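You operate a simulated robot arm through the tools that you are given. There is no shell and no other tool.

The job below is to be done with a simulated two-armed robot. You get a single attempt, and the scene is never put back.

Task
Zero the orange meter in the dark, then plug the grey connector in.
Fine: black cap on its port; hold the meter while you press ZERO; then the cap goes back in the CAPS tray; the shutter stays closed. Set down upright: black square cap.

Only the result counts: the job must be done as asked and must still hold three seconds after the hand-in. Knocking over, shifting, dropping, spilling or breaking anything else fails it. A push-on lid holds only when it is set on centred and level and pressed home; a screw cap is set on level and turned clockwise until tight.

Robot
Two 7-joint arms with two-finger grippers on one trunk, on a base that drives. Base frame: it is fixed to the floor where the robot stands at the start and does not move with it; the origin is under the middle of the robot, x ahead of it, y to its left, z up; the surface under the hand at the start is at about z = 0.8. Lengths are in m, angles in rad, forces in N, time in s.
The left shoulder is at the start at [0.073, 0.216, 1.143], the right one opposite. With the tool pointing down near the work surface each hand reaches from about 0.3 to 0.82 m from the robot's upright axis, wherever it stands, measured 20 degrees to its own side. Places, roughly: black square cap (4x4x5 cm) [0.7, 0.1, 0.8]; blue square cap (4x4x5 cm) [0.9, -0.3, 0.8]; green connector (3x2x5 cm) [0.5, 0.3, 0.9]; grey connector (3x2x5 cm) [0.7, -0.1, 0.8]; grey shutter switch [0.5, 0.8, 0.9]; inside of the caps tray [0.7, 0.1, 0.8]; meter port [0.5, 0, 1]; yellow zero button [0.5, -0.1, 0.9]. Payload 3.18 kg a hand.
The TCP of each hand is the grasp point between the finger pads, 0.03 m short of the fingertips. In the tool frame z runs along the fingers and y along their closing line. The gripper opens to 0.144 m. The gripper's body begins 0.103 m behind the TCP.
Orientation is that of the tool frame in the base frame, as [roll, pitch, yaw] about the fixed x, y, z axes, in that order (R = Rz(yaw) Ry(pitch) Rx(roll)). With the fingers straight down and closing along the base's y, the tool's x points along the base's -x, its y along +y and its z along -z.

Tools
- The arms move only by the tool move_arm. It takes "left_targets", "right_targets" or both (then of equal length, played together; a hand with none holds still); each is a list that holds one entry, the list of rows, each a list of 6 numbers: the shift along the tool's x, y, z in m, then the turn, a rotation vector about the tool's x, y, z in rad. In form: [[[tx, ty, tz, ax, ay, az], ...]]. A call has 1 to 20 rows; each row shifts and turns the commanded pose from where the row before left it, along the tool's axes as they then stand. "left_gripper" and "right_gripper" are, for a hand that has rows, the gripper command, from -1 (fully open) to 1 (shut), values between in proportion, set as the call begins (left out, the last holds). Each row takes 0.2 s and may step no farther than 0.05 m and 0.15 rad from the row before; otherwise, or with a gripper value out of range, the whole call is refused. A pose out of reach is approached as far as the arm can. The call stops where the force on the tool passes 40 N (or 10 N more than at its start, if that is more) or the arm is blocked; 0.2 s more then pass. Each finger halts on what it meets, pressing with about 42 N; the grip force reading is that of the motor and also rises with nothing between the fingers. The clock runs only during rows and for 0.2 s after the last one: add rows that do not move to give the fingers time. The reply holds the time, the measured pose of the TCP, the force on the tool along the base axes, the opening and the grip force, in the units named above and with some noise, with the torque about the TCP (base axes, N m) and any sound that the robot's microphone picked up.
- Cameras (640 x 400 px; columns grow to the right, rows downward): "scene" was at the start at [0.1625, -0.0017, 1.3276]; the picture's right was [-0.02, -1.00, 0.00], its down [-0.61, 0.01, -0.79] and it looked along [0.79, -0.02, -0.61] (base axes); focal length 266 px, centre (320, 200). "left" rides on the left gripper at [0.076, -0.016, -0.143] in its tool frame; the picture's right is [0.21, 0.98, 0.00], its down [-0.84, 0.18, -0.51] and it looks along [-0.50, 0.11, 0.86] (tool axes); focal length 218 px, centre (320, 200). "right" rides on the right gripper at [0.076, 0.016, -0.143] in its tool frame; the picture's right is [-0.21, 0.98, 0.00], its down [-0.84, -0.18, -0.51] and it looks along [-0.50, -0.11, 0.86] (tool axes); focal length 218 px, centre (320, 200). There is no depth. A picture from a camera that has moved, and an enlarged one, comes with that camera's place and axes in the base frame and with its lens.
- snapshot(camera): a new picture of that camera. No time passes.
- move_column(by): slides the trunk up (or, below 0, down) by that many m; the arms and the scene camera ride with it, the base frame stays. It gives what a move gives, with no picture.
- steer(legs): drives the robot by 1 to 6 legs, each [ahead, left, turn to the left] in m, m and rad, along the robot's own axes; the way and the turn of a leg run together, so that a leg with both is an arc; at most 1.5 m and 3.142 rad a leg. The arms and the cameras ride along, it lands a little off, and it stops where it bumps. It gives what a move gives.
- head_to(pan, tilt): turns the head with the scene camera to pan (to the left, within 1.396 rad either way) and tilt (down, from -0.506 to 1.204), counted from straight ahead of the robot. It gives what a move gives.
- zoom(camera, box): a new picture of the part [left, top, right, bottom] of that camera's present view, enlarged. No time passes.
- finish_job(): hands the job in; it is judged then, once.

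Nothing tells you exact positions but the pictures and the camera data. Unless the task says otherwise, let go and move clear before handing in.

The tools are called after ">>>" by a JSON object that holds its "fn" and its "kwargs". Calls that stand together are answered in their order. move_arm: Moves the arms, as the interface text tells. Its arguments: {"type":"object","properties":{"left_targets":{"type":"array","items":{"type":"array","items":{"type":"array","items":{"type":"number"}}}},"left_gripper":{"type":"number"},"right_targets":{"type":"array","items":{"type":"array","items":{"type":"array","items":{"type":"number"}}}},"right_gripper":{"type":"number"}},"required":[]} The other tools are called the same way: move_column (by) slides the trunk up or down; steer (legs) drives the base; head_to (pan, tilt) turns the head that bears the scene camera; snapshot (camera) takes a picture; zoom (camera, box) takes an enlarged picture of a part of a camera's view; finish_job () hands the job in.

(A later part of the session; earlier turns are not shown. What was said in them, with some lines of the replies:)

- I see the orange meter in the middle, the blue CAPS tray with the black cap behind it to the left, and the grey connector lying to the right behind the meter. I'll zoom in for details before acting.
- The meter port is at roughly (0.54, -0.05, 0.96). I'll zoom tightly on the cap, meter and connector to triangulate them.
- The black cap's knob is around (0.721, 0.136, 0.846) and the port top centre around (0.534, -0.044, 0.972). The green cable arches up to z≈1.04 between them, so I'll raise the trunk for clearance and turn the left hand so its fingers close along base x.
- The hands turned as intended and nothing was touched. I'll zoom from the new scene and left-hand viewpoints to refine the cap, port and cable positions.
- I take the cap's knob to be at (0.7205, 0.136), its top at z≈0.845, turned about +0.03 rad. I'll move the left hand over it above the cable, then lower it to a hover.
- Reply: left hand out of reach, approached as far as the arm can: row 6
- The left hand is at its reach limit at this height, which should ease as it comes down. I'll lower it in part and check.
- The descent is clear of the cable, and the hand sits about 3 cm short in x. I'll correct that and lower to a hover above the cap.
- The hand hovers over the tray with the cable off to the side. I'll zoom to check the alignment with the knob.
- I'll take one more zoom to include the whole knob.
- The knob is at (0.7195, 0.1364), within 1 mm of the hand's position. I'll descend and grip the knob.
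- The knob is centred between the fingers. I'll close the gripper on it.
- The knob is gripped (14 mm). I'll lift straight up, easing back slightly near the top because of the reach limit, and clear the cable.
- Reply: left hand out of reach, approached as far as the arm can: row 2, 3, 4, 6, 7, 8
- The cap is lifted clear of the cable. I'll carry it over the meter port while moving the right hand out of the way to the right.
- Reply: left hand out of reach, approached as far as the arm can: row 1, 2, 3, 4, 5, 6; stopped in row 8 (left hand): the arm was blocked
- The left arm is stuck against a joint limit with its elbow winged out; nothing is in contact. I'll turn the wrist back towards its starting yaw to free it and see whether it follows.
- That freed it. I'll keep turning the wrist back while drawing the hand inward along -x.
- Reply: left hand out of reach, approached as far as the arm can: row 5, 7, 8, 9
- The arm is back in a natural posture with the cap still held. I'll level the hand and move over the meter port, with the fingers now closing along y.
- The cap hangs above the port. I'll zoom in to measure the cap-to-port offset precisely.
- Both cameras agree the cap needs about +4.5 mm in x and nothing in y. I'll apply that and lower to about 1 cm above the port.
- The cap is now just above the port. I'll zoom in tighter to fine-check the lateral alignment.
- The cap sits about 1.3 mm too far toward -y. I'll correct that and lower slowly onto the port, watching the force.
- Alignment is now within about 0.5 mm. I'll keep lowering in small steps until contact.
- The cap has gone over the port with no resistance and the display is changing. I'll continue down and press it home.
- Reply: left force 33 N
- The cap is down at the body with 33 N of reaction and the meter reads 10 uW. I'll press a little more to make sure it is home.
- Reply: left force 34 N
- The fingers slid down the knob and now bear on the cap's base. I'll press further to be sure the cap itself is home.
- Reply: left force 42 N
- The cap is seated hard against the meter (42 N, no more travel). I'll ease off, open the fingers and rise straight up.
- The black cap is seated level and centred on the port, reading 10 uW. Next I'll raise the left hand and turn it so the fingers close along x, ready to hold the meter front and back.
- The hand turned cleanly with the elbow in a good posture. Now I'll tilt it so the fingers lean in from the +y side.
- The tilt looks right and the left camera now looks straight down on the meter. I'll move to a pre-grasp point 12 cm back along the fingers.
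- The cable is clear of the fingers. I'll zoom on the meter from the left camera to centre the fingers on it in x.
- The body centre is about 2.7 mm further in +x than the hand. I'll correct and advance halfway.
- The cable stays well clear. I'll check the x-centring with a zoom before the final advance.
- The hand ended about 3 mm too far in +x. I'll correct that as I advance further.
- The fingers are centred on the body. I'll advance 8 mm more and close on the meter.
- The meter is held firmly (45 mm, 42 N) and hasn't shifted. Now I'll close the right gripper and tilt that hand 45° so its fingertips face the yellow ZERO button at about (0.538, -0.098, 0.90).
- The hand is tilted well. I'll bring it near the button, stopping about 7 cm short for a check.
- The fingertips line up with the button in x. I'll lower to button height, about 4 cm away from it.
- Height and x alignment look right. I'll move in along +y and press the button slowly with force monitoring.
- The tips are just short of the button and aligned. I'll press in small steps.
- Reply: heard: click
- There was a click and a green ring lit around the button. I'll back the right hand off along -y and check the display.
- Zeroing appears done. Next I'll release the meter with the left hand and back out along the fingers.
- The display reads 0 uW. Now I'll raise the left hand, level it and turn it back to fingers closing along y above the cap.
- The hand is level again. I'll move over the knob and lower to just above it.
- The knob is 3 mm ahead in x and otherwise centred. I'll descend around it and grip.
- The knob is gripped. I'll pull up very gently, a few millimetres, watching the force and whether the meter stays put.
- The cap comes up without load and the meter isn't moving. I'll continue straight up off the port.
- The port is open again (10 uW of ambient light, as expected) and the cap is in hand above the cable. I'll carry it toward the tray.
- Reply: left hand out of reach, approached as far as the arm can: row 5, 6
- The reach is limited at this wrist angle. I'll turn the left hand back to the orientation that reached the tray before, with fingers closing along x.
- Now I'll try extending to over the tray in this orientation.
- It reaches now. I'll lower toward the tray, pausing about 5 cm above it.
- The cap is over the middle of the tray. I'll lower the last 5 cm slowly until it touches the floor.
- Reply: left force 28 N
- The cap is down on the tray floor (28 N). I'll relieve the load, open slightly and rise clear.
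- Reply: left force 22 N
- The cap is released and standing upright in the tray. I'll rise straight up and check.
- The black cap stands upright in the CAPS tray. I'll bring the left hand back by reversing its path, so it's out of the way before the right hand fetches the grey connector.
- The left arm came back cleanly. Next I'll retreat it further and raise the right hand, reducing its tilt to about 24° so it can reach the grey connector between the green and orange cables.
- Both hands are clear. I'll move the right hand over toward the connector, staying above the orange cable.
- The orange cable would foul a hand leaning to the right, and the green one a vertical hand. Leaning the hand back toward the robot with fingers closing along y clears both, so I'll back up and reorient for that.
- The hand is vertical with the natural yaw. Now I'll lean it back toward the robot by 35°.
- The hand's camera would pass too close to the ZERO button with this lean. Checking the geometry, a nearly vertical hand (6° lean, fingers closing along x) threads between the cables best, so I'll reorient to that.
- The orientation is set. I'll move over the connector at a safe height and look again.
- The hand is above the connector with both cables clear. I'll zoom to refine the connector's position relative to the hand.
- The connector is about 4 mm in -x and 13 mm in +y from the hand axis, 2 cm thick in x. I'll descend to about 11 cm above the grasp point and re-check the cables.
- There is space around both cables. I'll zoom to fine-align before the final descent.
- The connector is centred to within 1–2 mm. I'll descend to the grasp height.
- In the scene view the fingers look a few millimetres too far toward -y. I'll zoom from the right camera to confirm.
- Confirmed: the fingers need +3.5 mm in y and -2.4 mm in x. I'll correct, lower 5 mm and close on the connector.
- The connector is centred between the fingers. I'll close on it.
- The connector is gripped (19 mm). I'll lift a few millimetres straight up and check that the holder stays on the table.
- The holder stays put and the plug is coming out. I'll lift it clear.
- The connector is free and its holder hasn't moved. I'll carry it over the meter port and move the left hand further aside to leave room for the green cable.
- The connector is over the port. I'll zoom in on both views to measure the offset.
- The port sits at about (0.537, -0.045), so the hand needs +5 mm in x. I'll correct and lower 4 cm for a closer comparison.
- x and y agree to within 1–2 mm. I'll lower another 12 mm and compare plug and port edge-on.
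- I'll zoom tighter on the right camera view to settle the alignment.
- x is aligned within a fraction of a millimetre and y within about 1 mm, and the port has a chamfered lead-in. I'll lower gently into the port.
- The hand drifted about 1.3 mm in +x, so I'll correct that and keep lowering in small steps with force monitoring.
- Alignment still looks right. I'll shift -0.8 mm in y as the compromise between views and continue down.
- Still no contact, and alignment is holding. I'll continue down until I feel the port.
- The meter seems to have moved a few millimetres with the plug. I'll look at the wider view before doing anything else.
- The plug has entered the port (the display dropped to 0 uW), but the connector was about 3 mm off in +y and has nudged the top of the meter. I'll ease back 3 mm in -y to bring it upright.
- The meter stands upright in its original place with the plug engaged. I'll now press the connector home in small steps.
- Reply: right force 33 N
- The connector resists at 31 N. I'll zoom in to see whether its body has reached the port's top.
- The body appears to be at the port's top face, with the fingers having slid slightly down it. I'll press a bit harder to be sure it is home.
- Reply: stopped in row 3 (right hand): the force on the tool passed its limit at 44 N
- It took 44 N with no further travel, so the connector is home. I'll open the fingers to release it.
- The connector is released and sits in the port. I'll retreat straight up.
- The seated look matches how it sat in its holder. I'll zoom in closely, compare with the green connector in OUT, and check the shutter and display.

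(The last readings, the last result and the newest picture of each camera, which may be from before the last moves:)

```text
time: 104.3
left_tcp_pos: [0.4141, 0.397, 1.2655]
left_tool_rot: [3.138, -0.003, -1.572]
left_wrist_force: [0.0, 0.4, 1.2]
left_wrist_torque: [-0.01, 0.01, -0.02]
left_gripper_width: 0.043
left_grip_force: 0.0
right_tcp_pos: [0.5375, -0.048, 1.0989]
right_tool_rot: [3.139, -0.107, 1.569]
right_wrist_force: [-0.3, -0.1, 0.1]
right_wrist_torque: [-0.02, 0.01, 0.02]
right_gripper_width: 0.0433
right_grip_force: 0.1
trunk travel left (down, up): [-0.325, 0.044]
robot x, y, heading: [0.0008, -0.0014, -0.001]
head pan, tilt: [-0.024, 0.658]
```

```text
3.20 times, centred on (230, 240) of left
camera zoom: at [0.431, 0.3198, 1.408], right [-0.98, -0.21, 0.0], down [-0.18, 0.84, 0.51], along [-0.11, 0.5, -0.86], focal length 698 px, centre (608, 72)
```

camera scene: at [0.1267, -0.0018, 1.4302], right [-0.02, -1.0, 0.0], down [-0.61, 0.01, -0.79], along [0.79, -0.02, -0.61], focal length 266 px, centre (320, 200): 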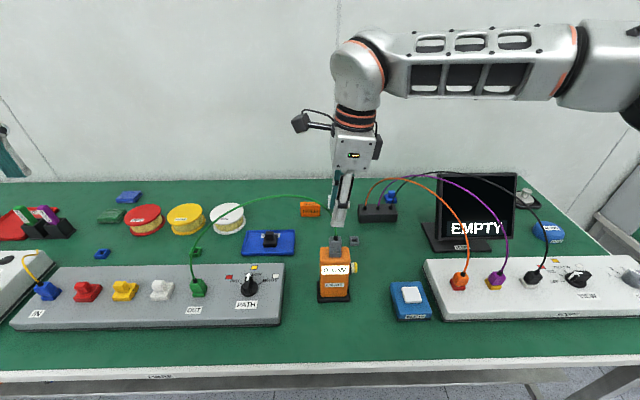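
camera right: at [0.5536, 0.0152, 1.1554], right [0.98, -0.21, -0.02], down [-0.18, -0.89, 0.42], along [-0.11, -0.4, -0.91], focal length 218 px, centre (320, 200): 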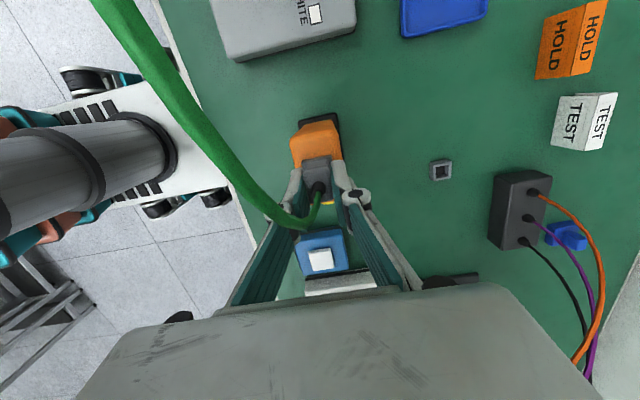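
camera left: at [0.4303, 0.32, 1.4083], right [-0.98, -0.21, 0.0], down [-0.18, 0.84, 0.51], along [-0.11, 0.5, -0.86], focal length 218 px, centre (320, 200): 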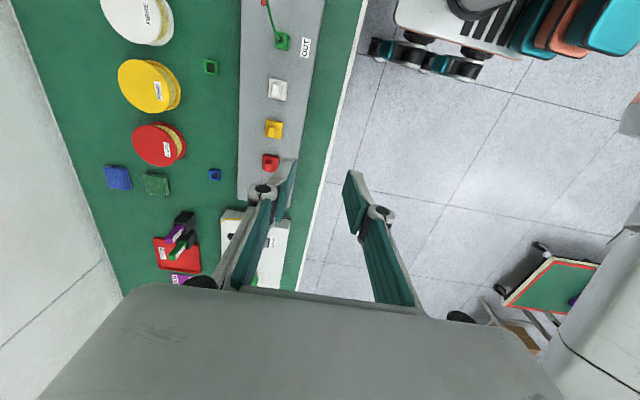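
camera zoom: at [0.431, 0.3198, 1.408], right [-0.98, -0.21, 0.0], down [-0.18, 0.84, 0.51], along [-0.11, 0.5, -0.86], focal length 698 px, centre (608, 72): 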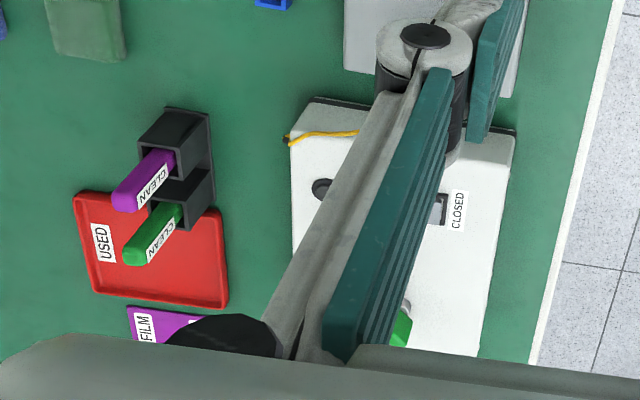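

The slot under the connector body (about 4.5 mm) is larger than it was in its holder (about 2.4 mm), so it's roughly 2 mm short of home; my fingertips were resting on the port. I'll re-grip higher on the body and press again.

>>> {"fn": "move_arm", "kwargs": {"right_targets": [[[-0.0045, -0.0014, 0.035, 0, 0, 0], [-0.0045, 0, 0.035, 0, 0, 0], [-0.0018, 0, 0.02, 0, 0, 0], [0, 0, 0, 0, 0, 0]]]}}

>>> {"fn": "zoom", "kwargs": {"camera": "right", "box": [270, 110, 370, 220]}}

>>> {"fn": "zoom", "kwargs": {"camera": "scene", "box": [320, 218, 360, 268]}}

```text
time: 105.3
left_tcp_pos: [0.4145, 0.3964, 1.266]
left_tool_rot: [-3.141, -0.003, -1.572]
left_wrist_force: [-0.1, 0.2, -0.2]
left_wrist_torque: [0.0, -0.01, 0.0]
left_gripper_width: 0.0433
left_grip_force: 0.0
right_tcp_pos: [0.538, -0.0493, 1.0073]
right_tool_rot: [3.137, -0.107, 1.571]
right_wrist_force: [0.1, 0.6, -0.1]
right_wrist_torque: [-0.01, -0.02, 0.0]
right_gripper_width: 0.043
right_grip_force: 0.0
trunk travel left (down, up): [-0.325, 0.044]
robot x, y, heading: [-0.0018, 0.0032, -0.002]
head pan, tilt: [-0.024, 0.658]
```

```text
3.64 times, centred on (320, 165) of right
camera zoom: at [0.5532, 0.0103, 1.1582], right [0.98, -0.21, -0.02], down [-0.18, -0.89, 0.41], along [-0.1, -0.4, -0.91], focal length 794 px, centre (320, 327)
```

zoom: 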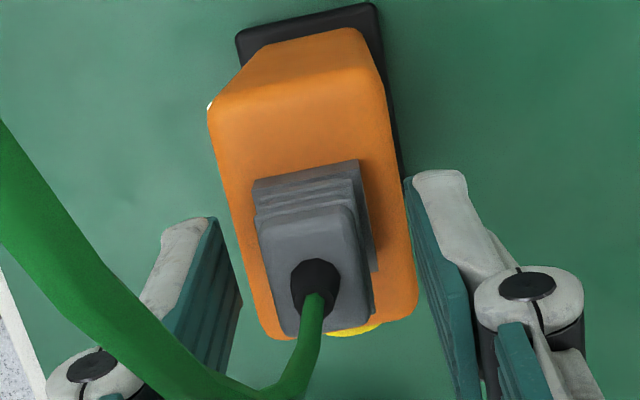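

```text
8.00 times, centred on (340, 243) of scene
camera zoom: at [0.126, -0.0017, 1.4304], right [-0.02, -1.0, 0.0], down [-0.61, 0.01, -0.79], along [0.79, -0.02, -0.61], focal length 2129 px, centre (160, -144)
```

zoom: 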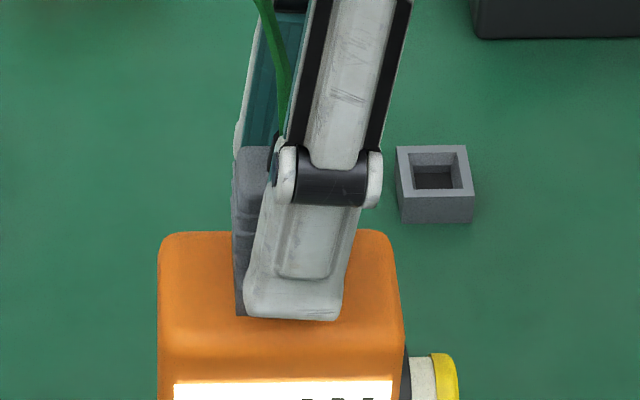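

I'll make a small alignment correction, raise 4 mm so the fingertips stay clear of the port, then grip.

>>> {"fn": "move_arm", "kwargs": {"right_targets": [[[0.0014, -0.0012, -0.004, 0, 0, 0], [0, 0, 0, 0, 0, 0]]]}}

>>> {"fn": "move_arm", "kwargs": {"right_targets": [[[0, 0, 0, 0, 0, 0], [0, 0, 0, 0, 0, 0], [0, 0, 0, 0, 0, 0]]], "right_gripper": 1}}

>>> {"fn": "zoom", "kwargs": {"camera": "right", "box": [270, 110, 370, 220]}}

>>> {"fn": "zoom", "kwargs": {"camera": "scene", "box": [320, 218, 360, 268]}}

```text
time: 105.9
left_tcp_pos: [0.4146, 0.3973, 1.2669]
left_tool_rot: [3.138, -0.002, -1.572]
left_wrist_force: [0.1, 0.1, 0.5]
left_wrist_torque: [0.01, 0.03, -0.03]
left_gripper_width: 0.043
left_grip_force: 0.1
right_tcp_pos: [0.5366, -0.0467, 1.0114]
right_tool_rot: [3.139, -0.105, 1.569]
right_wrist_force: [0.5, 0.0, 0.0]
right_wrist_torque: [0.02, 0.01, 0.01]
right_gripper_width: 0.043
right_grip_force: 0.1
trunk travel left (down, up): [-0.325, 0.044]
robot x, y, heading: [-0.0015, -0.0022, 0.001]
head pan, tilt: [-0.024, 0.658]
```

```text
time: 106.7
left_tcp_pos: [0.4138, 0.3967, 1.2642]
left_tool_rot: [3.14, -0.005, -1.572]
left_wrist_force: [-0.3, 0.5, 0.6]
left_wrist_torque: [-0.01, -0.01, 0.01]
left_gripper_width: 0.0434
left_grip_force: 0.0
right_tcp_pos: [0.5368, -0.048, 1.0138]
right_tool_rot: [3.137, -0.105, 1.569]
right_wrist_force: [1.1, 1.3, 0.9]
right_wrist_torque: [0.03, -0.01, 0.0]
right_gripper_width: 0.0186
right_grip_force: 41.9
trunk travel left (down, up): [-0.325, 0.044]
robot x, y, heading: [-0.0006, -0.0035, 0.001]
head pan, tilt: [-0.024, 0.658]
```

```text
3.64 times, centred on (320, 165) of right
camera zoom: at [0.5523, 0.0123, 1.1632], right [0.98, -0.21, -0.02], down [-0.18, -0.89, 0.41], along [-0.1, -0.4, -0.91], focal length 794 px, centre (320, 327)
```

zoom: 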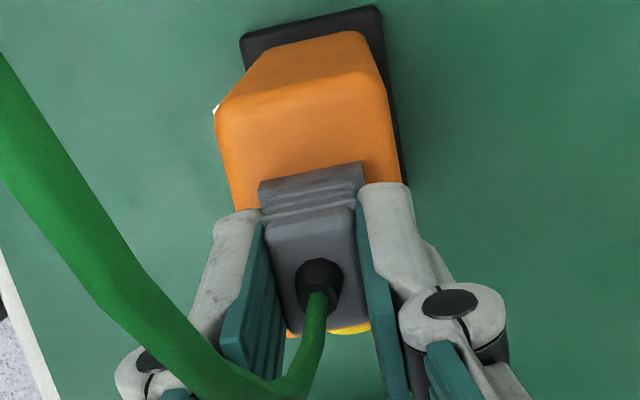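

```text
8.00 times, centred on (340, 243) of scene
camera zoom: at [0.1263, -0.0015, 1.4303], right [-0.02, -1.0, 0.0], down [-0.61, 0.01, -0.79], along [0.79, -0.02, -0.61], focal length 2129 px, centre (160, -144)
```

zoom: 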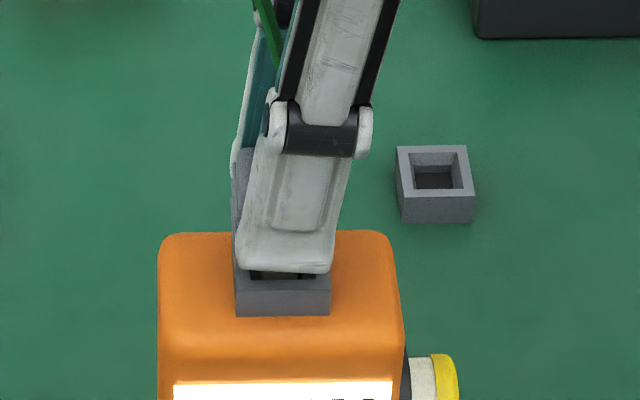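

Now the fingertips are clearly above the port and the slot is visible. I'll press down again in small steps.

>>> {"fn": "move_arm", "kwargs": {"right_targets": [[[-0.0002, 0, 0.0015, 0, 0, 0], [-0.0002, 0, 0.0015, 0, 0, 0], [-0.0002, 0, 0.0015, 0, 0, 0], [0, 0, 0, 0, 0, 0]]]}}

>>> {"fn": "zoom", "kwargs": {"camera": "scene", "box": [328, 232, 352, 262]}}

```text
time: 107.7
left_tcp_pos: [0.4118, 0.3976, 1.2661]
left_tool_rot: [-3.142, -0.004, -1.571]
left_wrist_force: [0.3, 0.4, -0.3]
left_wrist_torque: [0.02, 0.0, -0.01]
left_gripper_width: 0.0432
left_grip_force: 0.0
right_tcp_pos: [0.536, -0.0474, 1.0113]
right_tool_rot: [3.131, -0.11, 1.57]
right_wrist_force: [4.1, 2.4, 32.1]
right_wrist_torque: [0.18, -0.14, -0.01]
right_gripper_width: 0.0187
right_grip_force: 42.1
trunk travel left (down, up): [-0.325, 0.044]
robot x, y, heading: [-0.0008, 0.0012, 0.002]
head pan, tilt: [-0.024, 0.658]
```

```text
13.33 times, centred on (340, 247) of scene
camera zoom: at [0.1244, -0.0011, 1.4307], right [-0.02, -1.0, 0.0], down [-0.61, 0.01, -0.79], along [0.79, -0.02, -0.61], focal length 3548 px, centre (53, -427)
```

zoom: 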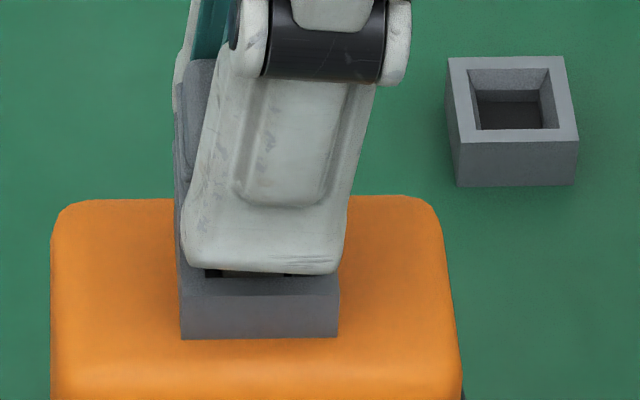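

The connector didn't move at 32 N. I'll try rocking it very slightly while keeping the downward pressure, to overcome any sticking.

>>> {"fn": "move_arm", "kwargs": {"right_targets": [[[0, 0, 0, 0, 0.02, 0], [0, 0, 0.0005, 0, -0.04, 0], [0, 0, 0, 0, 0.02, 0], [0, 0, 0.0005, 0.02, 0, 0], [0, 0, 0, -0.04, 0, 0], [0, 0, 0.0005, 0.02, 0, 0], [0, 0, 0, 0, 0, 0]]]}}

>>> {"fn": "zoom", "kwargs": {"camera": "scene", "box": [328, 232, 352, 262]}}

>>> {"fn": "zoom", "kwargs": {"camera": "scene", "box": [290, 205, 400, 310]}}

```text
time: 109.3
left_tcp_pos: [0.4136, 0.3981, 1.2659]
left_tool_rot: [3.141, 0.0, -1.574]
left_wrist_force: [0.0, -0.8, -0.5]
left_wrist_torque: [0.0, 0.02, -0.02]
left_gripper_width: 0.043
left_grip_force: 0.1
right_tcp_pos: [0.5355, -0.0485, 1.0094]
right_tool_rot: [3.136, -0.11, 1.57]
right_wrist_force: [6.5, 0.6, 30.0]
right_wrist_torque: [0.09, -0.28, -0.01]
right_gripper_width: 0.0185
right_grip_force: 41.9
trunk travel left (down, up): [-0.325, 0.044]
robot x, y, heading: [0.0009, 0.0017, 0.0]
head pan, tilt: [-0.024, 0.658]
```

```text
13.33 times, centred on (340, 247) of scene
camera zoom: at [0.1245, -0.0014, 1.4305], right [-0.02, -1.0, 0.0], down [-0.61, 0.01, -0.79], along [0.79, -0.02, -0.61], focal length 3548 px, centre (53, -427)
```

zoom: 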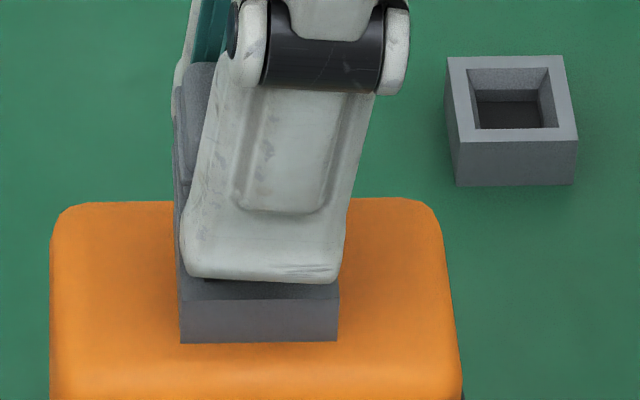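

```text
3.81 times, centred on (345, 258) of scene
camera zoom: at [0.1245, -0.0014, 1.4305], right [-0.02, -1.0, 0.0], down [-0.61, 0.01, -0.79], along [0.79, -0.02, -0.61], focal length 1014 px, centre (225, -19)
```

zoom: 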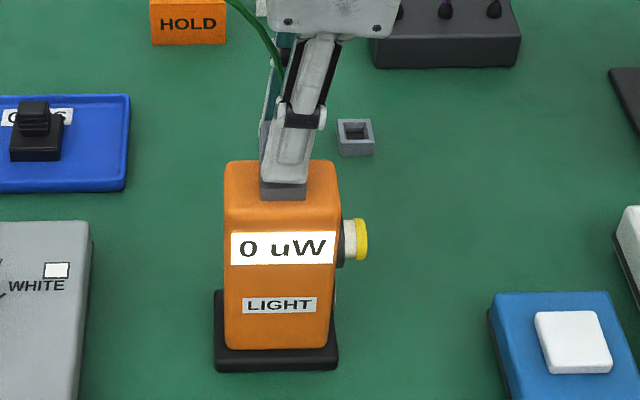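

I'll release and raise slightly to measure the slot again.

>>> {"fn": "move_arm", "kwargs": {"right_targets": [[[0, 0, -0.002, 0, 0, 0], [0, 0, 0, 0, 0, 0], [0, 0, 0, 0, 0, 0]]], "right_gripper": 0.4}}

>>> {"fn": "move_arm", "kwargs": {"right_targets": [[[0.001, 0, -0.01, 0, 0, 0], [0.002, 0, -0.02, 0, 0, 0], [0.004, 0, -0.04, 0, 0, 0], [0.004, 0, -0.04, 0, 0, 0], [0, 0, 0, 0, 0, 0]]]}}

>>> {"fn": "zoom", "kwargs": {"camera": "scene", "box": [328, 232, 352, 262]}}

>>> {"fn": "zoom", "kwargs": {"camera": "right", "box": [290, 90, 350, 150]}}

```text
time: 110.1
left_tcp_pos: [0.4151, 0.3973, 1.2662]
left_tool_rot: [-3.141, -0.001, -1.573]
left_wrist_force: [0.2, -0.1, 0.0]
left_wrist_torque: [0.0, 0.02, -0.01]
left_gripper_width: 0.0437
left_grip_force: 0.1
right_tcp_pos: [0.5355, -0.0491, 1.0091]
right_tool_rot: [3.138, -0.108, 1.569]
right_wrist_force: [0.3, -0.1, 0.2]
right_wrist_torque: [-0.03, -0.01, -0.04]
right_gripper_width: 0.0437
right_grip_force: 0.1
trunk travel left (down, up): [-0.325, 0.044]
robot x, y, heading: [0.002, 0.0023, -0.002]
head pan, tilt: [-0.024, 0.658]
```

```text
time: 111.3
left_tcp_pos: [0.4147, 0.3966, 1.2659]
left_tool_rot: [3.139, -0.002, -1.573]
left_wrist_force: [0.7, -0.6, 0.2]
left_wrist_torque: [-0.01, 0.01, 0.05]
left_gripper_width: 0.0433
left_grip_force: 0.1
right_tcp_pos: [0.5354, -0.0516, 1.1182]
right_tool_rot: [3.138, -0.109, 1.569]
right_wrist_force: [0.0, 0.1, 0.0]
right_wrist_torque: [0.02, 0.0, -0.01]
right_gripper_width: 0.0431
right_grip_force: 0.0
trunk travel left (down, up): [-0.325, 0.044]
robot x, y, heading: [0.0018, -0.0015, 0.002]
head pan, tilt: [-0.024, 0.658]
```

```text
13.33 times, centred on (340, 247) of scene
camera zoom: at [0.1267, -0.0018, 1.4302], right [-0.02, -1.0, 0.0], down [-0.61, 0.01, -0.79], along [0.79, -0.02, -0.61], focal length 3548 px, centre (53, -427)
```

zoom: 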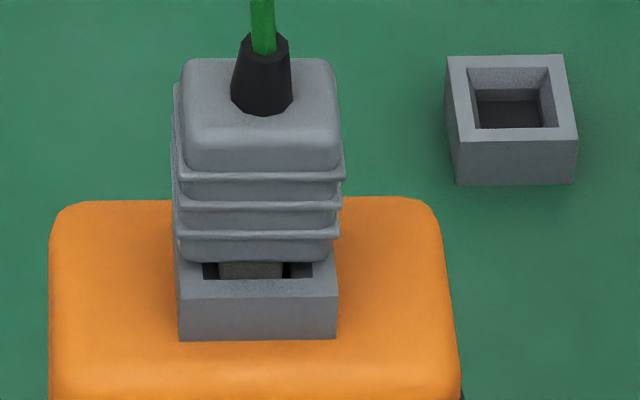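

```text
6.67 times, centred on (320, 120) of right
camera zoom: at [0.5517, 0.0091, 1.2694], right [0.98, -0.21, -0.02], down [-0.18, -0.89, 0.41], along [-0.1, -0.4, -0.91], focal length 1455 px, centre (320, 733)
```

zoom: 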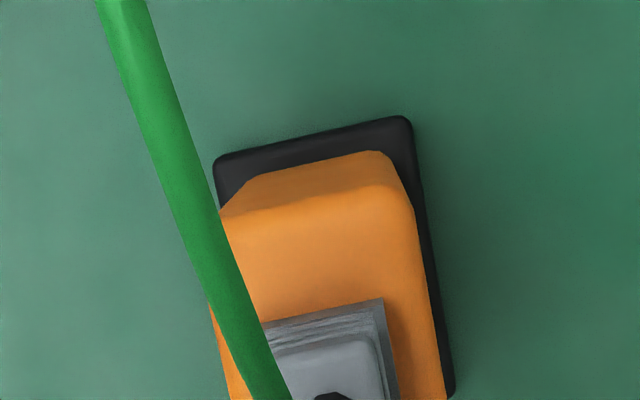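

The slot is unchanged, so I'll zoom in as far as possible on the plug in the port, and on the green connector in OUT for comparison.

>>> {"fn": "zoom", "kwargs": {"camera": "scene", "box": [333, 247, 345, 259]}}

>>> {"fn": "zoom", "kwargs": {"camera": "scene", "box": [193, 287, 205, 299]}}

>>> {"fn": "zoom", "kwargs": {"camera": "scene", "box": [346, 230, 362, 246]}}

```text
16.00 times, centred on (339, 253) of scene
camera zoom: at [0.1267, -0.0018, 1.4302], right [-0.02, -1.0, 0.0], down [-0.61, 0.01, -0.79], along [0.79, -0.02, -0.61], focal length 4258 px, centre (16, -648)
```

zoom: 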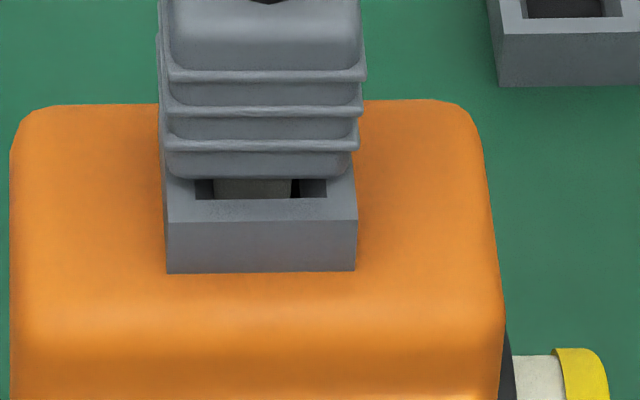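

```text
16.00 times, centred on (199, 293) of scene
camera zoom: at [0.1267, -0.0018, 1.4302], right [-0.02, -1.0, 0.0], down [-0.61, 0.01, -0.79], along [0.79, -0.02, -0.61], focal length 4258 px, centre (2256, -1288)
```

zoom: 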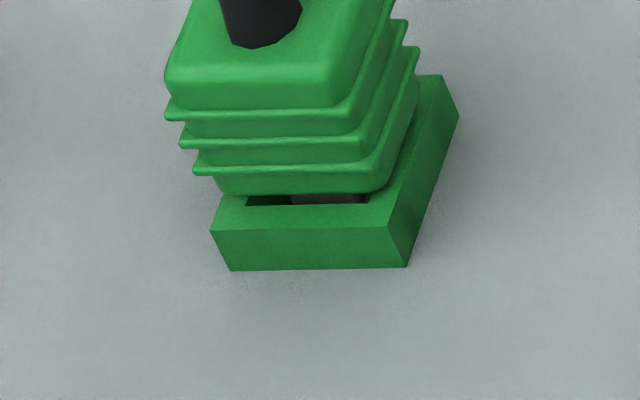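

```text
16.00 times, centred on (354, 238) of scene
camera zoom: at [0.1267, -0.0018, 1.4302], right [-0.02, -1.0, 0.0], down [-0.61, 0.01, -0.79], along [0.79, -0.02, -0.61], focal length 4258 px, centre (-224, -408)
```

zoom: 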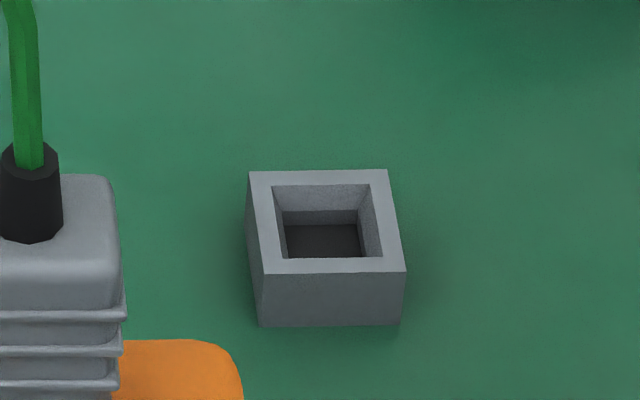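

The plug looks centred, but the body still sits about 2 mm higher than green's does. I'll re-grip, lift it 3 mm and reseat it with the side loads relieved.

>>> {"fn": "move_arm", "kwargs": {"right_targets": [[[-0.0026, 0.0014, 0.035, 0, 0, 0], [-0.0026, 0, 0.035, 0, 0, 0], [-0.0027, 0, 0.034, 0, 0, 0], [0, 0, 0, 0, 0, 0]]]}}

>>> {"fn": "zoom", "kwargs": {"camera": "right", "box": [270, 110, 370, 220]}}

>>> {"fn": "zoom", "kwargs": {"camera": "scene", "box": [320, 218, 360, 268]}}

```text
time: 112.3
left_tcp_pos: [0.4145, 0.397, 1.2654]
left_tool_rot: [3.14, -0.003, -1.572]
left_wrist_force: [-0.4, -0.3, 0.8]
left_wrist_torque: [0.01, 0.01, -0.02]
left_gripper_width: 0.0432
left_grip_force: 0.0
right_tcp_pos: [0.5387, -0.0504, 1.0168]
right_tool_rot: [3.137, -0.109, 1.569]
right_wrist_force: [-0.2, -0.5, 0.5]
right_wrist_torque: [0.02, 0.0, 0.02]
right_gripper_width: 0.0434
right_grip_force: 0.0
trunk travel left (down, up): [-0.325, 0.044]
robot x, y, heading: [-0.0008, 0.0017, -0.001]
head pan, tilt: [-0.024, 0.658]
```

```text
3.64 times, centred on (320, 165) of right
camera zoom: at [0.5541, 0.0114, 1.1675], right [0.98, -0.21, -0.02], down [-0.18, -0.89, 0.41], along [-0.1, -0.4, -0.91], focal length 794 px, centre (320, 327)
```

zoom: 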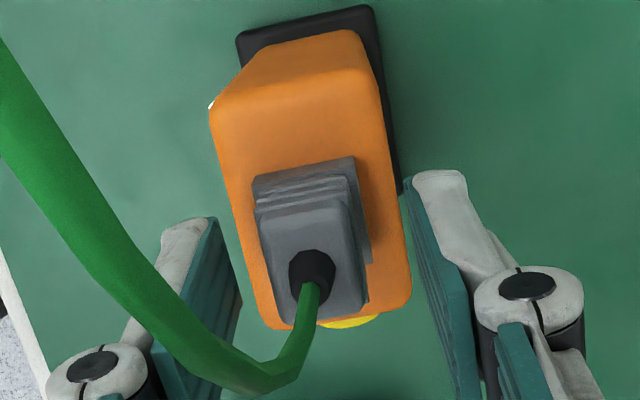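

```text
8.00 times, centred on (340, 243) of scene
camera zoom: at [0.1258, -0.0016, 1.4304], right [-0.02, -1.0, 0.0], down [-0.61, 0.01, -0.79], along [0.79, -0.02, -0.61], focal length 2129 px, centre (160, -144)
```

zoom: 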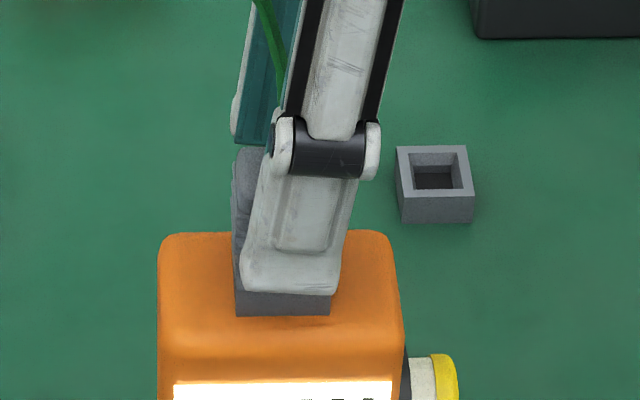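

I'll correct the small offset, close on the connector and lift it 3 mm to check that it moves freely.

>>> {"fn": "move_arm", "kwargs": {"right_targets": [[[0.0018, -0.0018, 0, 0, 0, 0], [0, 0, 0, 0, 0, 0]]]}}

>>> {"fn": "move_arm", "kwargs": {"right_targets": [[[0, 0, 0, 0, 0, 0], [0, 0, 0, 0, 0, 0], [0, 0, 0, 0, 0, 0]]], "right_gripper": 1}}

>>> {"fn": "move_arm", "kwargs": {"right_targets": [[[0.0001, 0, -0.001, 0, 0, 0], [0.0001, 0, -0.001, 0, 0, 0], [0.0001, 0, -0.001, 0, 0, 0], [0, 0, 0, 0, 0, 0]]]}}

>>> {"fn": "zoom", "kwargs": {"camera": "scene", "box": [328, 232, 352, 262]}}

>>> {"fn": "zoom", "kwargs": {"camera": "scene", "box": [290, 205, 400, 310]}}

```text
time: 112.9
left_tcp_pos: [0.4151, 0.397, 1.2646]
left_tool_rot: [3.141, -0.002, -1.572]
left_wrist_force: [0.8, -0.3, -0.9]
left_wrist_torque: [0.01, 0.03, -0.01]
left_gripper_width: 0.0432
left_grip_force: 0.1
right_tcp_pos: [0.5364, -0.0475, 1.0173]
right_tool_rot: [3.138, -0.109, 1.568]
right_wrist_force: [0.1, -1.0, -0.3]
right_wrist_torque: [-0.02, 0.0, 0.03]
right_gripper_width: 0.0431
right_grip_force: 0.1
trunk travel left (down, up): [-0.325, 0.044]
robot x, y, heading: [-0.0002, -0.002, 0.002]
head pan, tilt: [-0.024, 0.658]
```

```text
time: 113.7
left_tcp_pos: [0.4135, 0.3972, 1.2665]
left_tool_rot: [3.14, -0.001, -1.572]
left_wrist_force: [0.4, -1.2, 0.6]
left_wrist_torque: [0.02, 0.01, -0.01]
left_gripper_width: 0.0432
left_grip_force: 0.2
right_tcp_pos: [0.5366, -0.0468, 1.0172]
right_tool_rot: [3.139, -0.106, 1.569]
right_wrist_force: [0.1, -0.1, -0.5]
right_wrist_torque: [0.03, -0.04, -0.02]
right_gripper_width: 0.0188
right_grip_force: 41.7
trunk travel left (down, up): [-0.325, 0.044]
robot x, y, heading: [-0.0002, 0.0006, 0.007]
head pan, tilt: [-0.024, 0.658]
```

```text
time: 114.7
left_tcp_pos: [0.4143, 0.3961, 1.2659]
left_tool_rot: [3.141, 0.0, -1.573]
left_wrist_force: [0.6, 0.3, 0.1]
left_wrist_torque: [0.02, -0.03, 0.0]
left_gripper_width: 0.043
left_grip_force: 0.1
right_tcp_pos: [0.5345, -0.0444, 1.0199]
right_tool_rot: [3.135, -0.107, 1.569]
right_wrist_force: [0.8, 0.2, -3.3]
right_wrist_torque: [0.01, -0.03, 0.01]
right_gripper_width: 0.0186
right_grip_force: 41.9
trunk travel left (down, up): [-0.325, 0.044]
robot x, y, heading: [0.0005, -0.0012, -0.0]
head pan, tilt: [-0.024, 0.658]
```

```text
13.33 times, centred on (340, 247) of scene
camera zoom: at [0.1265, -0.0017, 1.4303], right [-0.02, -1.0, 0.0], down [-0.61, 0.01, -0.79], along [0.79, -0.02, -0.61], focal length 3548 px, centre (53, -427)
```

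zoom: 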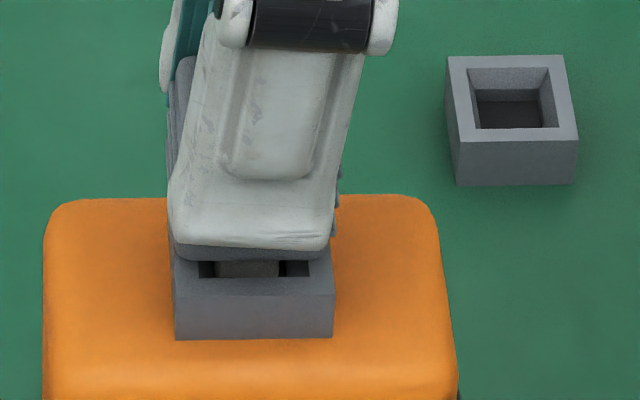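

```text
3.81 times, centred on (345, 258) of scene
camera zoom: at [0.1265, -0.0017, 1.4303], right [-0.02, -1.0, 0.0], down [-0.61, 0.01, -0.79], along [0.79, -0.02, -0.61], focal length 1014 px, centre (225, -19)
```

zoom: 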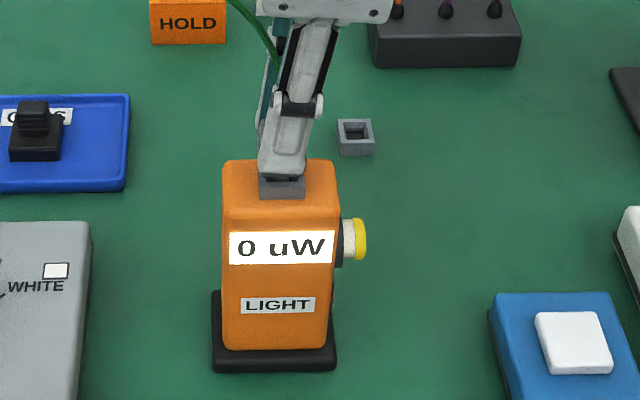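

The meter comes along with the connector (3.3 N pull, slot unchanged), so the plug is held fast in the port. I'll lower it back onto the table and check that it stands flat.

>>> {"fn": "move_arm", "kwargs": {"right_targets": [[[-0.0008, 0.0006, 0.001, 0, 0, 0], [-0.0006, 0.0004, 0.001, 0, 0, 0], [-0.0004, 0, 0.001, 0, 0, 0], [0, 0, 0.0005, 0, 0, 0], [0, 0, 0, 0, 0, 0]]]}}

>>> {"fn": "zoom", "kwargs": {"camera": "scene", "box": [290, 205, 400, 310]}}

```text
time: 115.9
left_tcp_pos: [0.4134, 0.3969, 1.2653]
left_tool_rot: [-3.141, 0.0, -1.572]
left_wrist_force: [0.1, 0.0, 0.7]
left_wrist_torque: [-0.04, -0.03, -0.01]
left_gripper_width: 0.0434
left_grip_force: 0.0
right_tcp_pos: [0.5355, -0.0464, 1.0177]
right_tool_rot: [3.133, -0.11, 1.57]
right_wrist_force: [0.7, -3.0, 18.0]
right_wrist_torque: [-0.16, -0.02, 0.01]
right_gripper_width: 0.0186
right_grip_force: 42.0
trunk travel left (down, up): [-0.325, 0.044]
robot x, y, heading: [-0.0006, 0.001, 0.003]
head pan, tilt: [-0.024, 0.658]
```

```text
3.81 times, centred on (345, 258) of scene
camera zoom: at [0.1249, -0.002, 1.4306], right [-0.02, -1.0, 0.0], down [-0.61, 0.01, -0.79], along [0.79, -0.02, -0.61], focal length 1014 px, centre (225, -19)
```

zoom: 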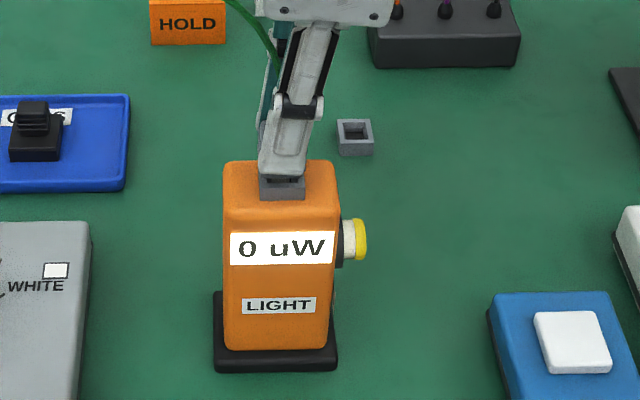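

The meter is back flat in its place with 18 N of downward load. I'll give one last press, then relax and release.

>>> {"fn": "move_arm", "kwargs": {"right_targets": [[[-0.0001, 0, 0.001, 0, 0, 0], [-0.0001, 0, 0.001, 0, 0, 0], [0, 0, 0, 0, 0, 0], [0.0001, 0, -0.001, 0, 0, 0], [0.0001, 0, -0.001, 0, 0, 0], [0, 0, 0, 0, 0, 0]]]}}

>>> {"fn": "move_arm", "kwargs": {"right_targets": [[[0, 0, 0, 0, 0, 0], [0, 0, 0, 0, 0, 0]]], "right_gripper": 0.4}}

>>> {"fn": "move_arm", "kwargs": {"right_targets": [[[0.001, 0, -0.01, 0, 0, 0], [0.002, 0, -0.02, 0, 0, 0], [0.004, 0, -0.04, 0, 0, 0], [0.004, 0, -0.04, 0, 0, 0], [0.004, 0, -0.04, 0, 0, 0], [0, 0, 0, 0, 0, 0]]]}}

>>> {"fn": "zoom", "kwargs": {"camera": "scene", "box": [290, 205, 400, 310]}}

>>> {"fn": "zoom", "kwargs": {"camera": "scene", "box": [328, 232, 352, 262]}}

>>> {"fn": "snapshot", "kwargs": {"camera": "scene"}}

```text
time: 117.3
left_tcp_pos: [0.4131, 0.3964, 1.2661]
left_tool_rot: [3.14, -0.002, -1.573]
left_wrist_force: [-1.0, 0.5, 0.8]
left_wrist_torque: [0.02, -0.01, 0.01]
left_gripper_width: 0.0432
left_grip_force: 0.1
right_tcp_pos: [0.5364, -0.0462, 1.0141]
right_tool_rot: [3.137, -0.106, 1.568]
right_wrist_force: [3.4, -3.0, 20.7]
right_wrist_torque: [-0.13, -0.13, 0.0]
right_gripper_width: 0.0185
right_grip_force: 41.8
trunk travel left (down, up): [-0.325, 0.044]
robot x, y, heading: [-0.0015, 0.0021, -0.004]
head pan, tilt: [-0.024, 0.658]
```

```text
time: 117.9
left_tcp_pos: [0.4152, 0.3973, 1.2654]
left_tool_rot: [3.139, -0.002, -1.572]
left_wrist_force: [0.1, -0.2, 0.8]
left_wrist_torque: [-0.02, -0.01, 0.03]
left_gripper_width: 0.043
left_grip_force: 0.1
right_tcp_pos: [0.5362, -0.0461, 1.0117]
right_tool_rot: [3.137, -0.106, 1.568]
right_wrist_force: [0.7, 1.0, 0.4]
right_wrist_torque: [0.0, 0.0, 0.0]
right_gripper_width: 0.0432
right_grip_force: 0.0
trunk travel left (down, up): [-0.325, 0.044]
robot x, y, heading: [-0.0001, 0.0002, -0.002]
head pan, tilt: [-0.024, 0.658]
```

```text
time: 119.3
left_tcp_pos: [0.4151, 0.3955, 1.2647]
left_tool_rot: [3.139, -0.001, -1.575]
left_wrist_force: [0.1, 1.0, -0.6]
left_wrist_torque: [0.05, 0.02, 0.04]
left_gripper_width: 0.0432
left_grip_force: 0.0
right_tcp_pos: [0.5371, -0.0473, 1.1628]
right_tool_rot: [3.139, -0.105, 1.569]
right_wrist_force: [0.5, -0.6, 0.0]
right_wrist_torque: [0.02, 0.01, -0.02]
right_gripper_width: 0.0431
right_grip_force: 0.0
trunk travel left (down, up): [-0.325, 0.044]
robot x, y, heading: [-0.0021, 0.0034, 0.003]
head pan, tilt: [-0.024, 0.658]
```

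```text
3.81 times, centred on (345, 258) of scene
camera zoom: at [0.1268, -0.002, 1.4302], right [-0.02, -1.0, 0.0], down [-0.61, 0.01, -0.79], along [0.79, -0.02, -0.61], focal length 1014 px, centre (225, -19)
```

zoom: 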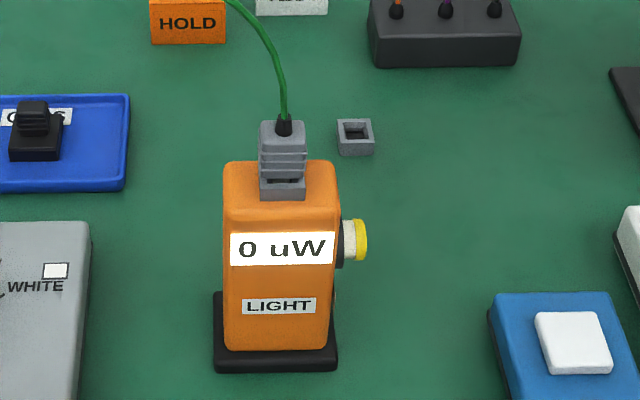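

```text
13.33 times, centred on (340, 247) of scene
camera zoom: at [0.1268, -0.002, 1.4302], right [-0.02, -1.0, 0.0], down [-0.61, 0.01, -0.79], along [0.79, -0.02, -0.61], focal length 3548 px, centre (53, -427)
```

zoom: 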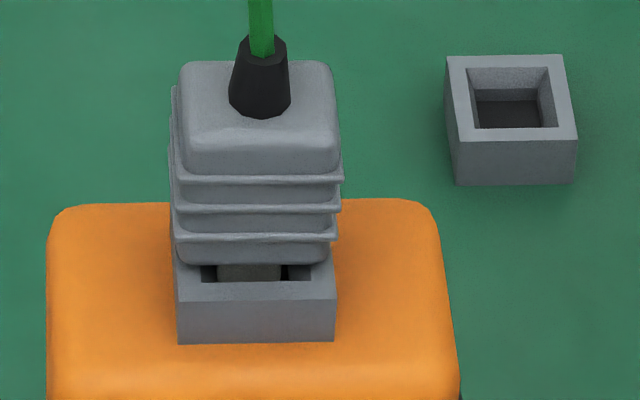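

```text
taken
camera scene: at [0.1268, -0.002, 1.4302], right [-0.02, -1.0, 0.0], down [-0.61, 0.01, -0.79], along [0.79, -0.02, -0.61], focal length 266 px, centre (320, 200)
```

scene: 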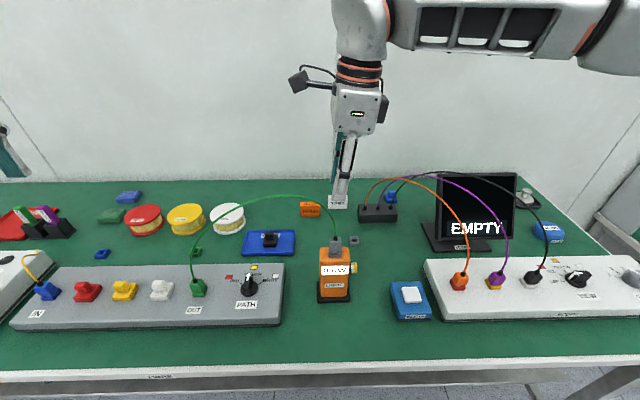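

The connector stays seated, the meter reads 0 uW and everything else looks in place. I'll move the right hand clear and check the shutter box.

>>> {"fn": "move_arm", "kwargs": {"right_targets": [[[0.003, 0, -0.03, 0, 0, 0], [-0.035, 0, 0, 0, 0, 0], [-0.04, 0, 0, 0, 0, 0], [-0.04, 0, 0, 0, 0, 0], [-0.04, 0, 0, 0, 0, 0], [0, 0, 0, 0, 0, 0]]]}}

>>> {"fn": "head_to", "kwargs": {"pan": 0.6, "tilt": 0.75}}

>>> {"fn": "snapshot", "kwargs": {"camera": "scene"}}

```text
time: 120.7
left_tcp_pos: [0.4129, 0.3988, 1.2651]
left_tool_rot: [3.139, -0.002, -1.572]
left_wrist_force: [0.0, 0.5, -1.0]
left_wrist_torque: [-0.02, -0.03, -0.01]
left_gripper_width: 0.0429
left_grip_force: 0.0
right_tcp_pos: [0.5353, -0.2022, 1.178]
right_tool_rot: [3.138, -0.106, 1.57]
right_wrist_force: [0.2, -0.2, -0.3]
right_wrist_torque: [-0.09, 0.0, 0.01]
right_gripper_width: 0.0433
right_grip_force: 0.0
trunk travel left (down, up): [-0.325, 0.044]
robot x, y, heading: [0.0049, -0.0004, -0.003]
head pan, tilt: [-0.024, 0.658]
```

```text
time: 121.7
left_tcp_pos: [0.414, 0.3969, 1.264]
left_tool_rot: [3.14, -0.002, -1.573]
left_wrist_force: [-0.1, -0.2, -0.1]
left_wrist_torque: [0.0, 0.01, 0.0]
left_gripper_width: 0.0435
left_grip_force: 0.1
right_tcp_pos: [0.5341, -0.2028, 1.1777]
right_tool_rot: [3.139, -0.109, 1.569]
right_wrist_force: [-0.6, -0.1, 1.0]
right_wrist_torque: [0.02, -0.02, -0.02]
right_gripper_width: 0.0432
right_grip_force: 0.1
trunk travel left (down, up): [-0.325, 0.044]
robot x, y, heading: [-0.0008, 0.0007, 0.002]
head pan, tilt: [0.6, 0.75]
```

```text
taken
camera scene: at [0.1082, 0.0471, 1.4225], right [0.56, -0.83, 0.0], down [-0.56, -0.38, -0.73], along [0.6, 0.41, -0.68], focal length 266 px, centre (320, 200)
```

scene: 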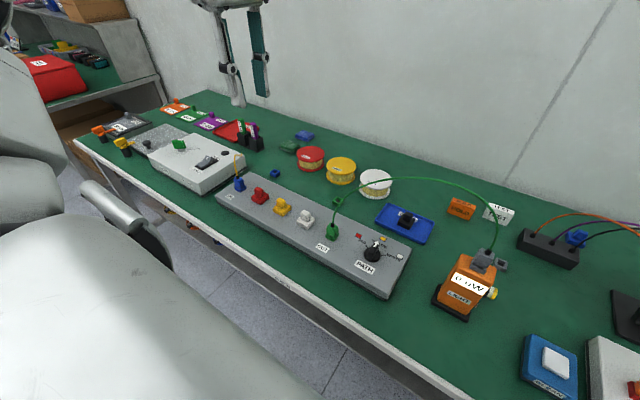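

From this angle I'll inspect the shutter switch, the meter with its connector, and the cap in its tray.

>>> {"fn": "zoom", "kwargs": {"camera": "scene", "box": [150, 120, 260, 200]}}

>>> {"fn": "zoom", "kwargs": {"camera": "scene", "box": [430, 230, 520, 325]}}

>>> {"fn": "zoom", "kwargs": {"camera": "scene", "box": [465, 238, 510, 278]}}

>>> {"fn": "zoom", "kwargs": {"camera": "scene", "box": [360, 190, 450, 250]}}

```text
5.00 times, centred on (205, 160) of scene
camera zoom: at [0.1082, 0.0471, 1.4225], right [0.56, -0.83, 0.0], down [-0.56, -0.38, -0.73], along [0.6, 0.41, -0.68], focal length 1331 px, centre (895, 400)
```

zoom: 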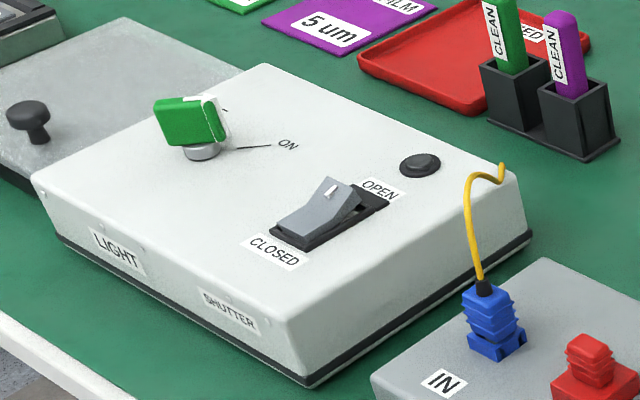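

```text
4.21 times, centred on (475, 278) of scene
camera zoom: at [0.1082, 0.0471, 1.4225], right [0.56, -0.83, 0.0], down [-0.56, -0.38, -0.73], along [0.6, 0.41, -0.68], focal length 1120 px, centre (-333, -126)
```

zoom: 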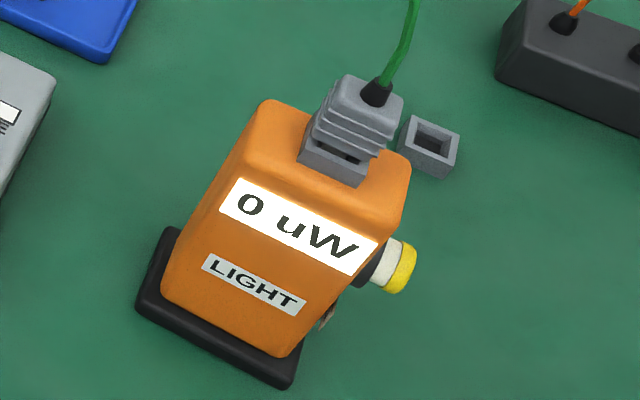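

```text
10.00 times, centred on (488, 258) of scene
camera zoom: at [0.1082, 0.0471, 1.4225], right [0.56, -0.83, 0.0], down [-0.56, -0.38, -0.73], along [0.6, 0.41, -0.68], focal length 2661 px, centre (-1355, -380)
```

zoom: 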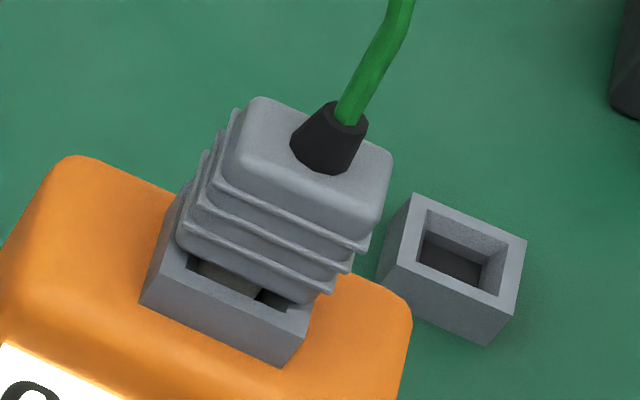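

```text
6.67 times, centred on (405, 220) of scene
camera zoom: at [0.1082, 0.0471, 1.4225], right [0.56, -0.83, 0.0], down [-0.56, -0.38, -0.73], along [0.6, 0.41, -0.68], focal length 1774 px, centre (-247, 67)
```

zoom: 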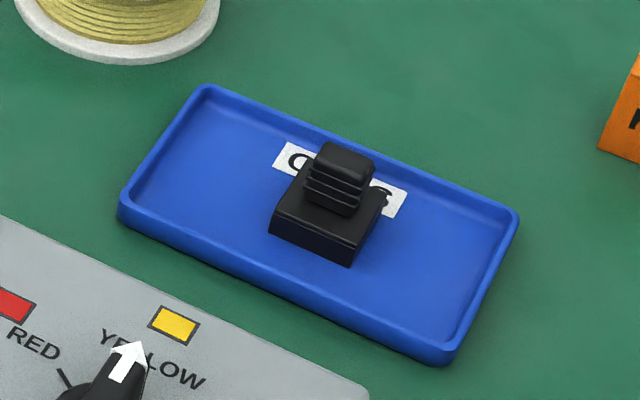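

The shutter is still CLOSED, the cap is upright in the tray and the connector sits level in the port. One more comparison with the green and blue connectors from this angle.

>>> {"fn": "zoom", "kwargs": {"camera": "scene", "box": [315, 215, 350, 246]}}

>>> {"fn": "zoom", "kwargs": {"camera": "scene", "box": [225, 165, 260, 200]}}

```text
12.90 times, centred on (332, 230) of scene
camera zoom: at [0.1082, 0.0471, 1.4225], right [0.56, -0.83, 0.0], down [-0.56, -0.38, -0.73], along [0.6, 0.41, -0.68], focal length 3434 px, centre (159, -194)
```

zoom: 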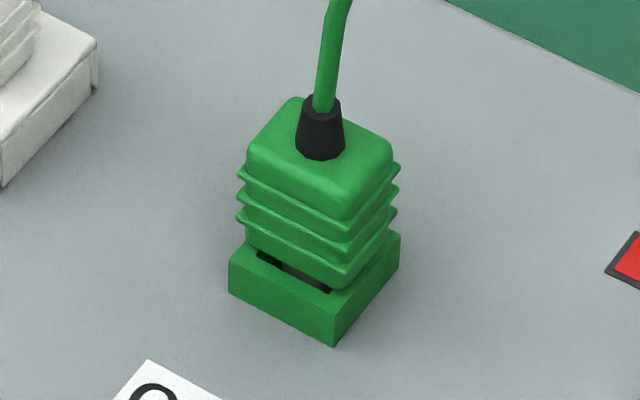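

```text
11.43 times, centred on (242, 182) of scene
camera zoom: at [0.1082, 0.0471, 1.4225], right [0.56, -0.83, 0.0], down [-0.56, -0.38, -0.73], along [0.6, 0.41, -0.68], focal length 3041 px, centre (1206, 400)
```

zoom: 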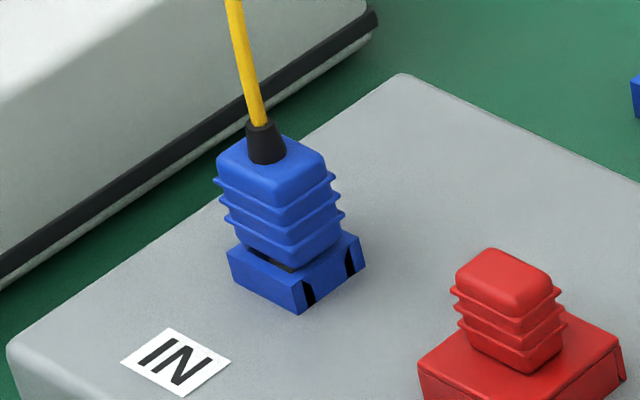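

The grey connector is level and held in the meter port, seated much like green and blue. The meter reads 0 uW, the black cap stands upright in the CAPS tray, the shutter is closed and both hands are clear. I'm handing in.

>>> {"fn": "finish_job", "kwargs": {}}

```text
The job is handed in.
```

I zeroed the meter in the dark and plugged the grey connector into its port. The one thing I couldn't confirm is whether that connector is fully home. I've handed the job in, but no verdict came back.

- **Zeroing:** I pressed the black cap onto the port and held the meter with the left hand while pressing ZERO. It clicked, a green ring lit, and the display went from 10 uW to 0 uW.
- **Cap:** it is back in the CAPS tray, standing upright.
- **Connector:** it sits level in the meter port and holds firmly; when I tried to lift it 3 mm, the meter came with it. Its body looks about 2 mm higher than it did in its holder. Pressing at about 30 N moved it no further, and in a harder push to 44 N my fingertips were partly resting on the port. The display reads 0 uW.
- **Shutter:** I never touched the switch, and it still reads CLOSED.
- **Meter:** the connector nudged the top of the meter about 3 mm sideways on the way in. I eased it back, and it stands flat within about 1 mm of where it was.

I saw nothing else moved or knocked over, and both hands were clear before I handed in.
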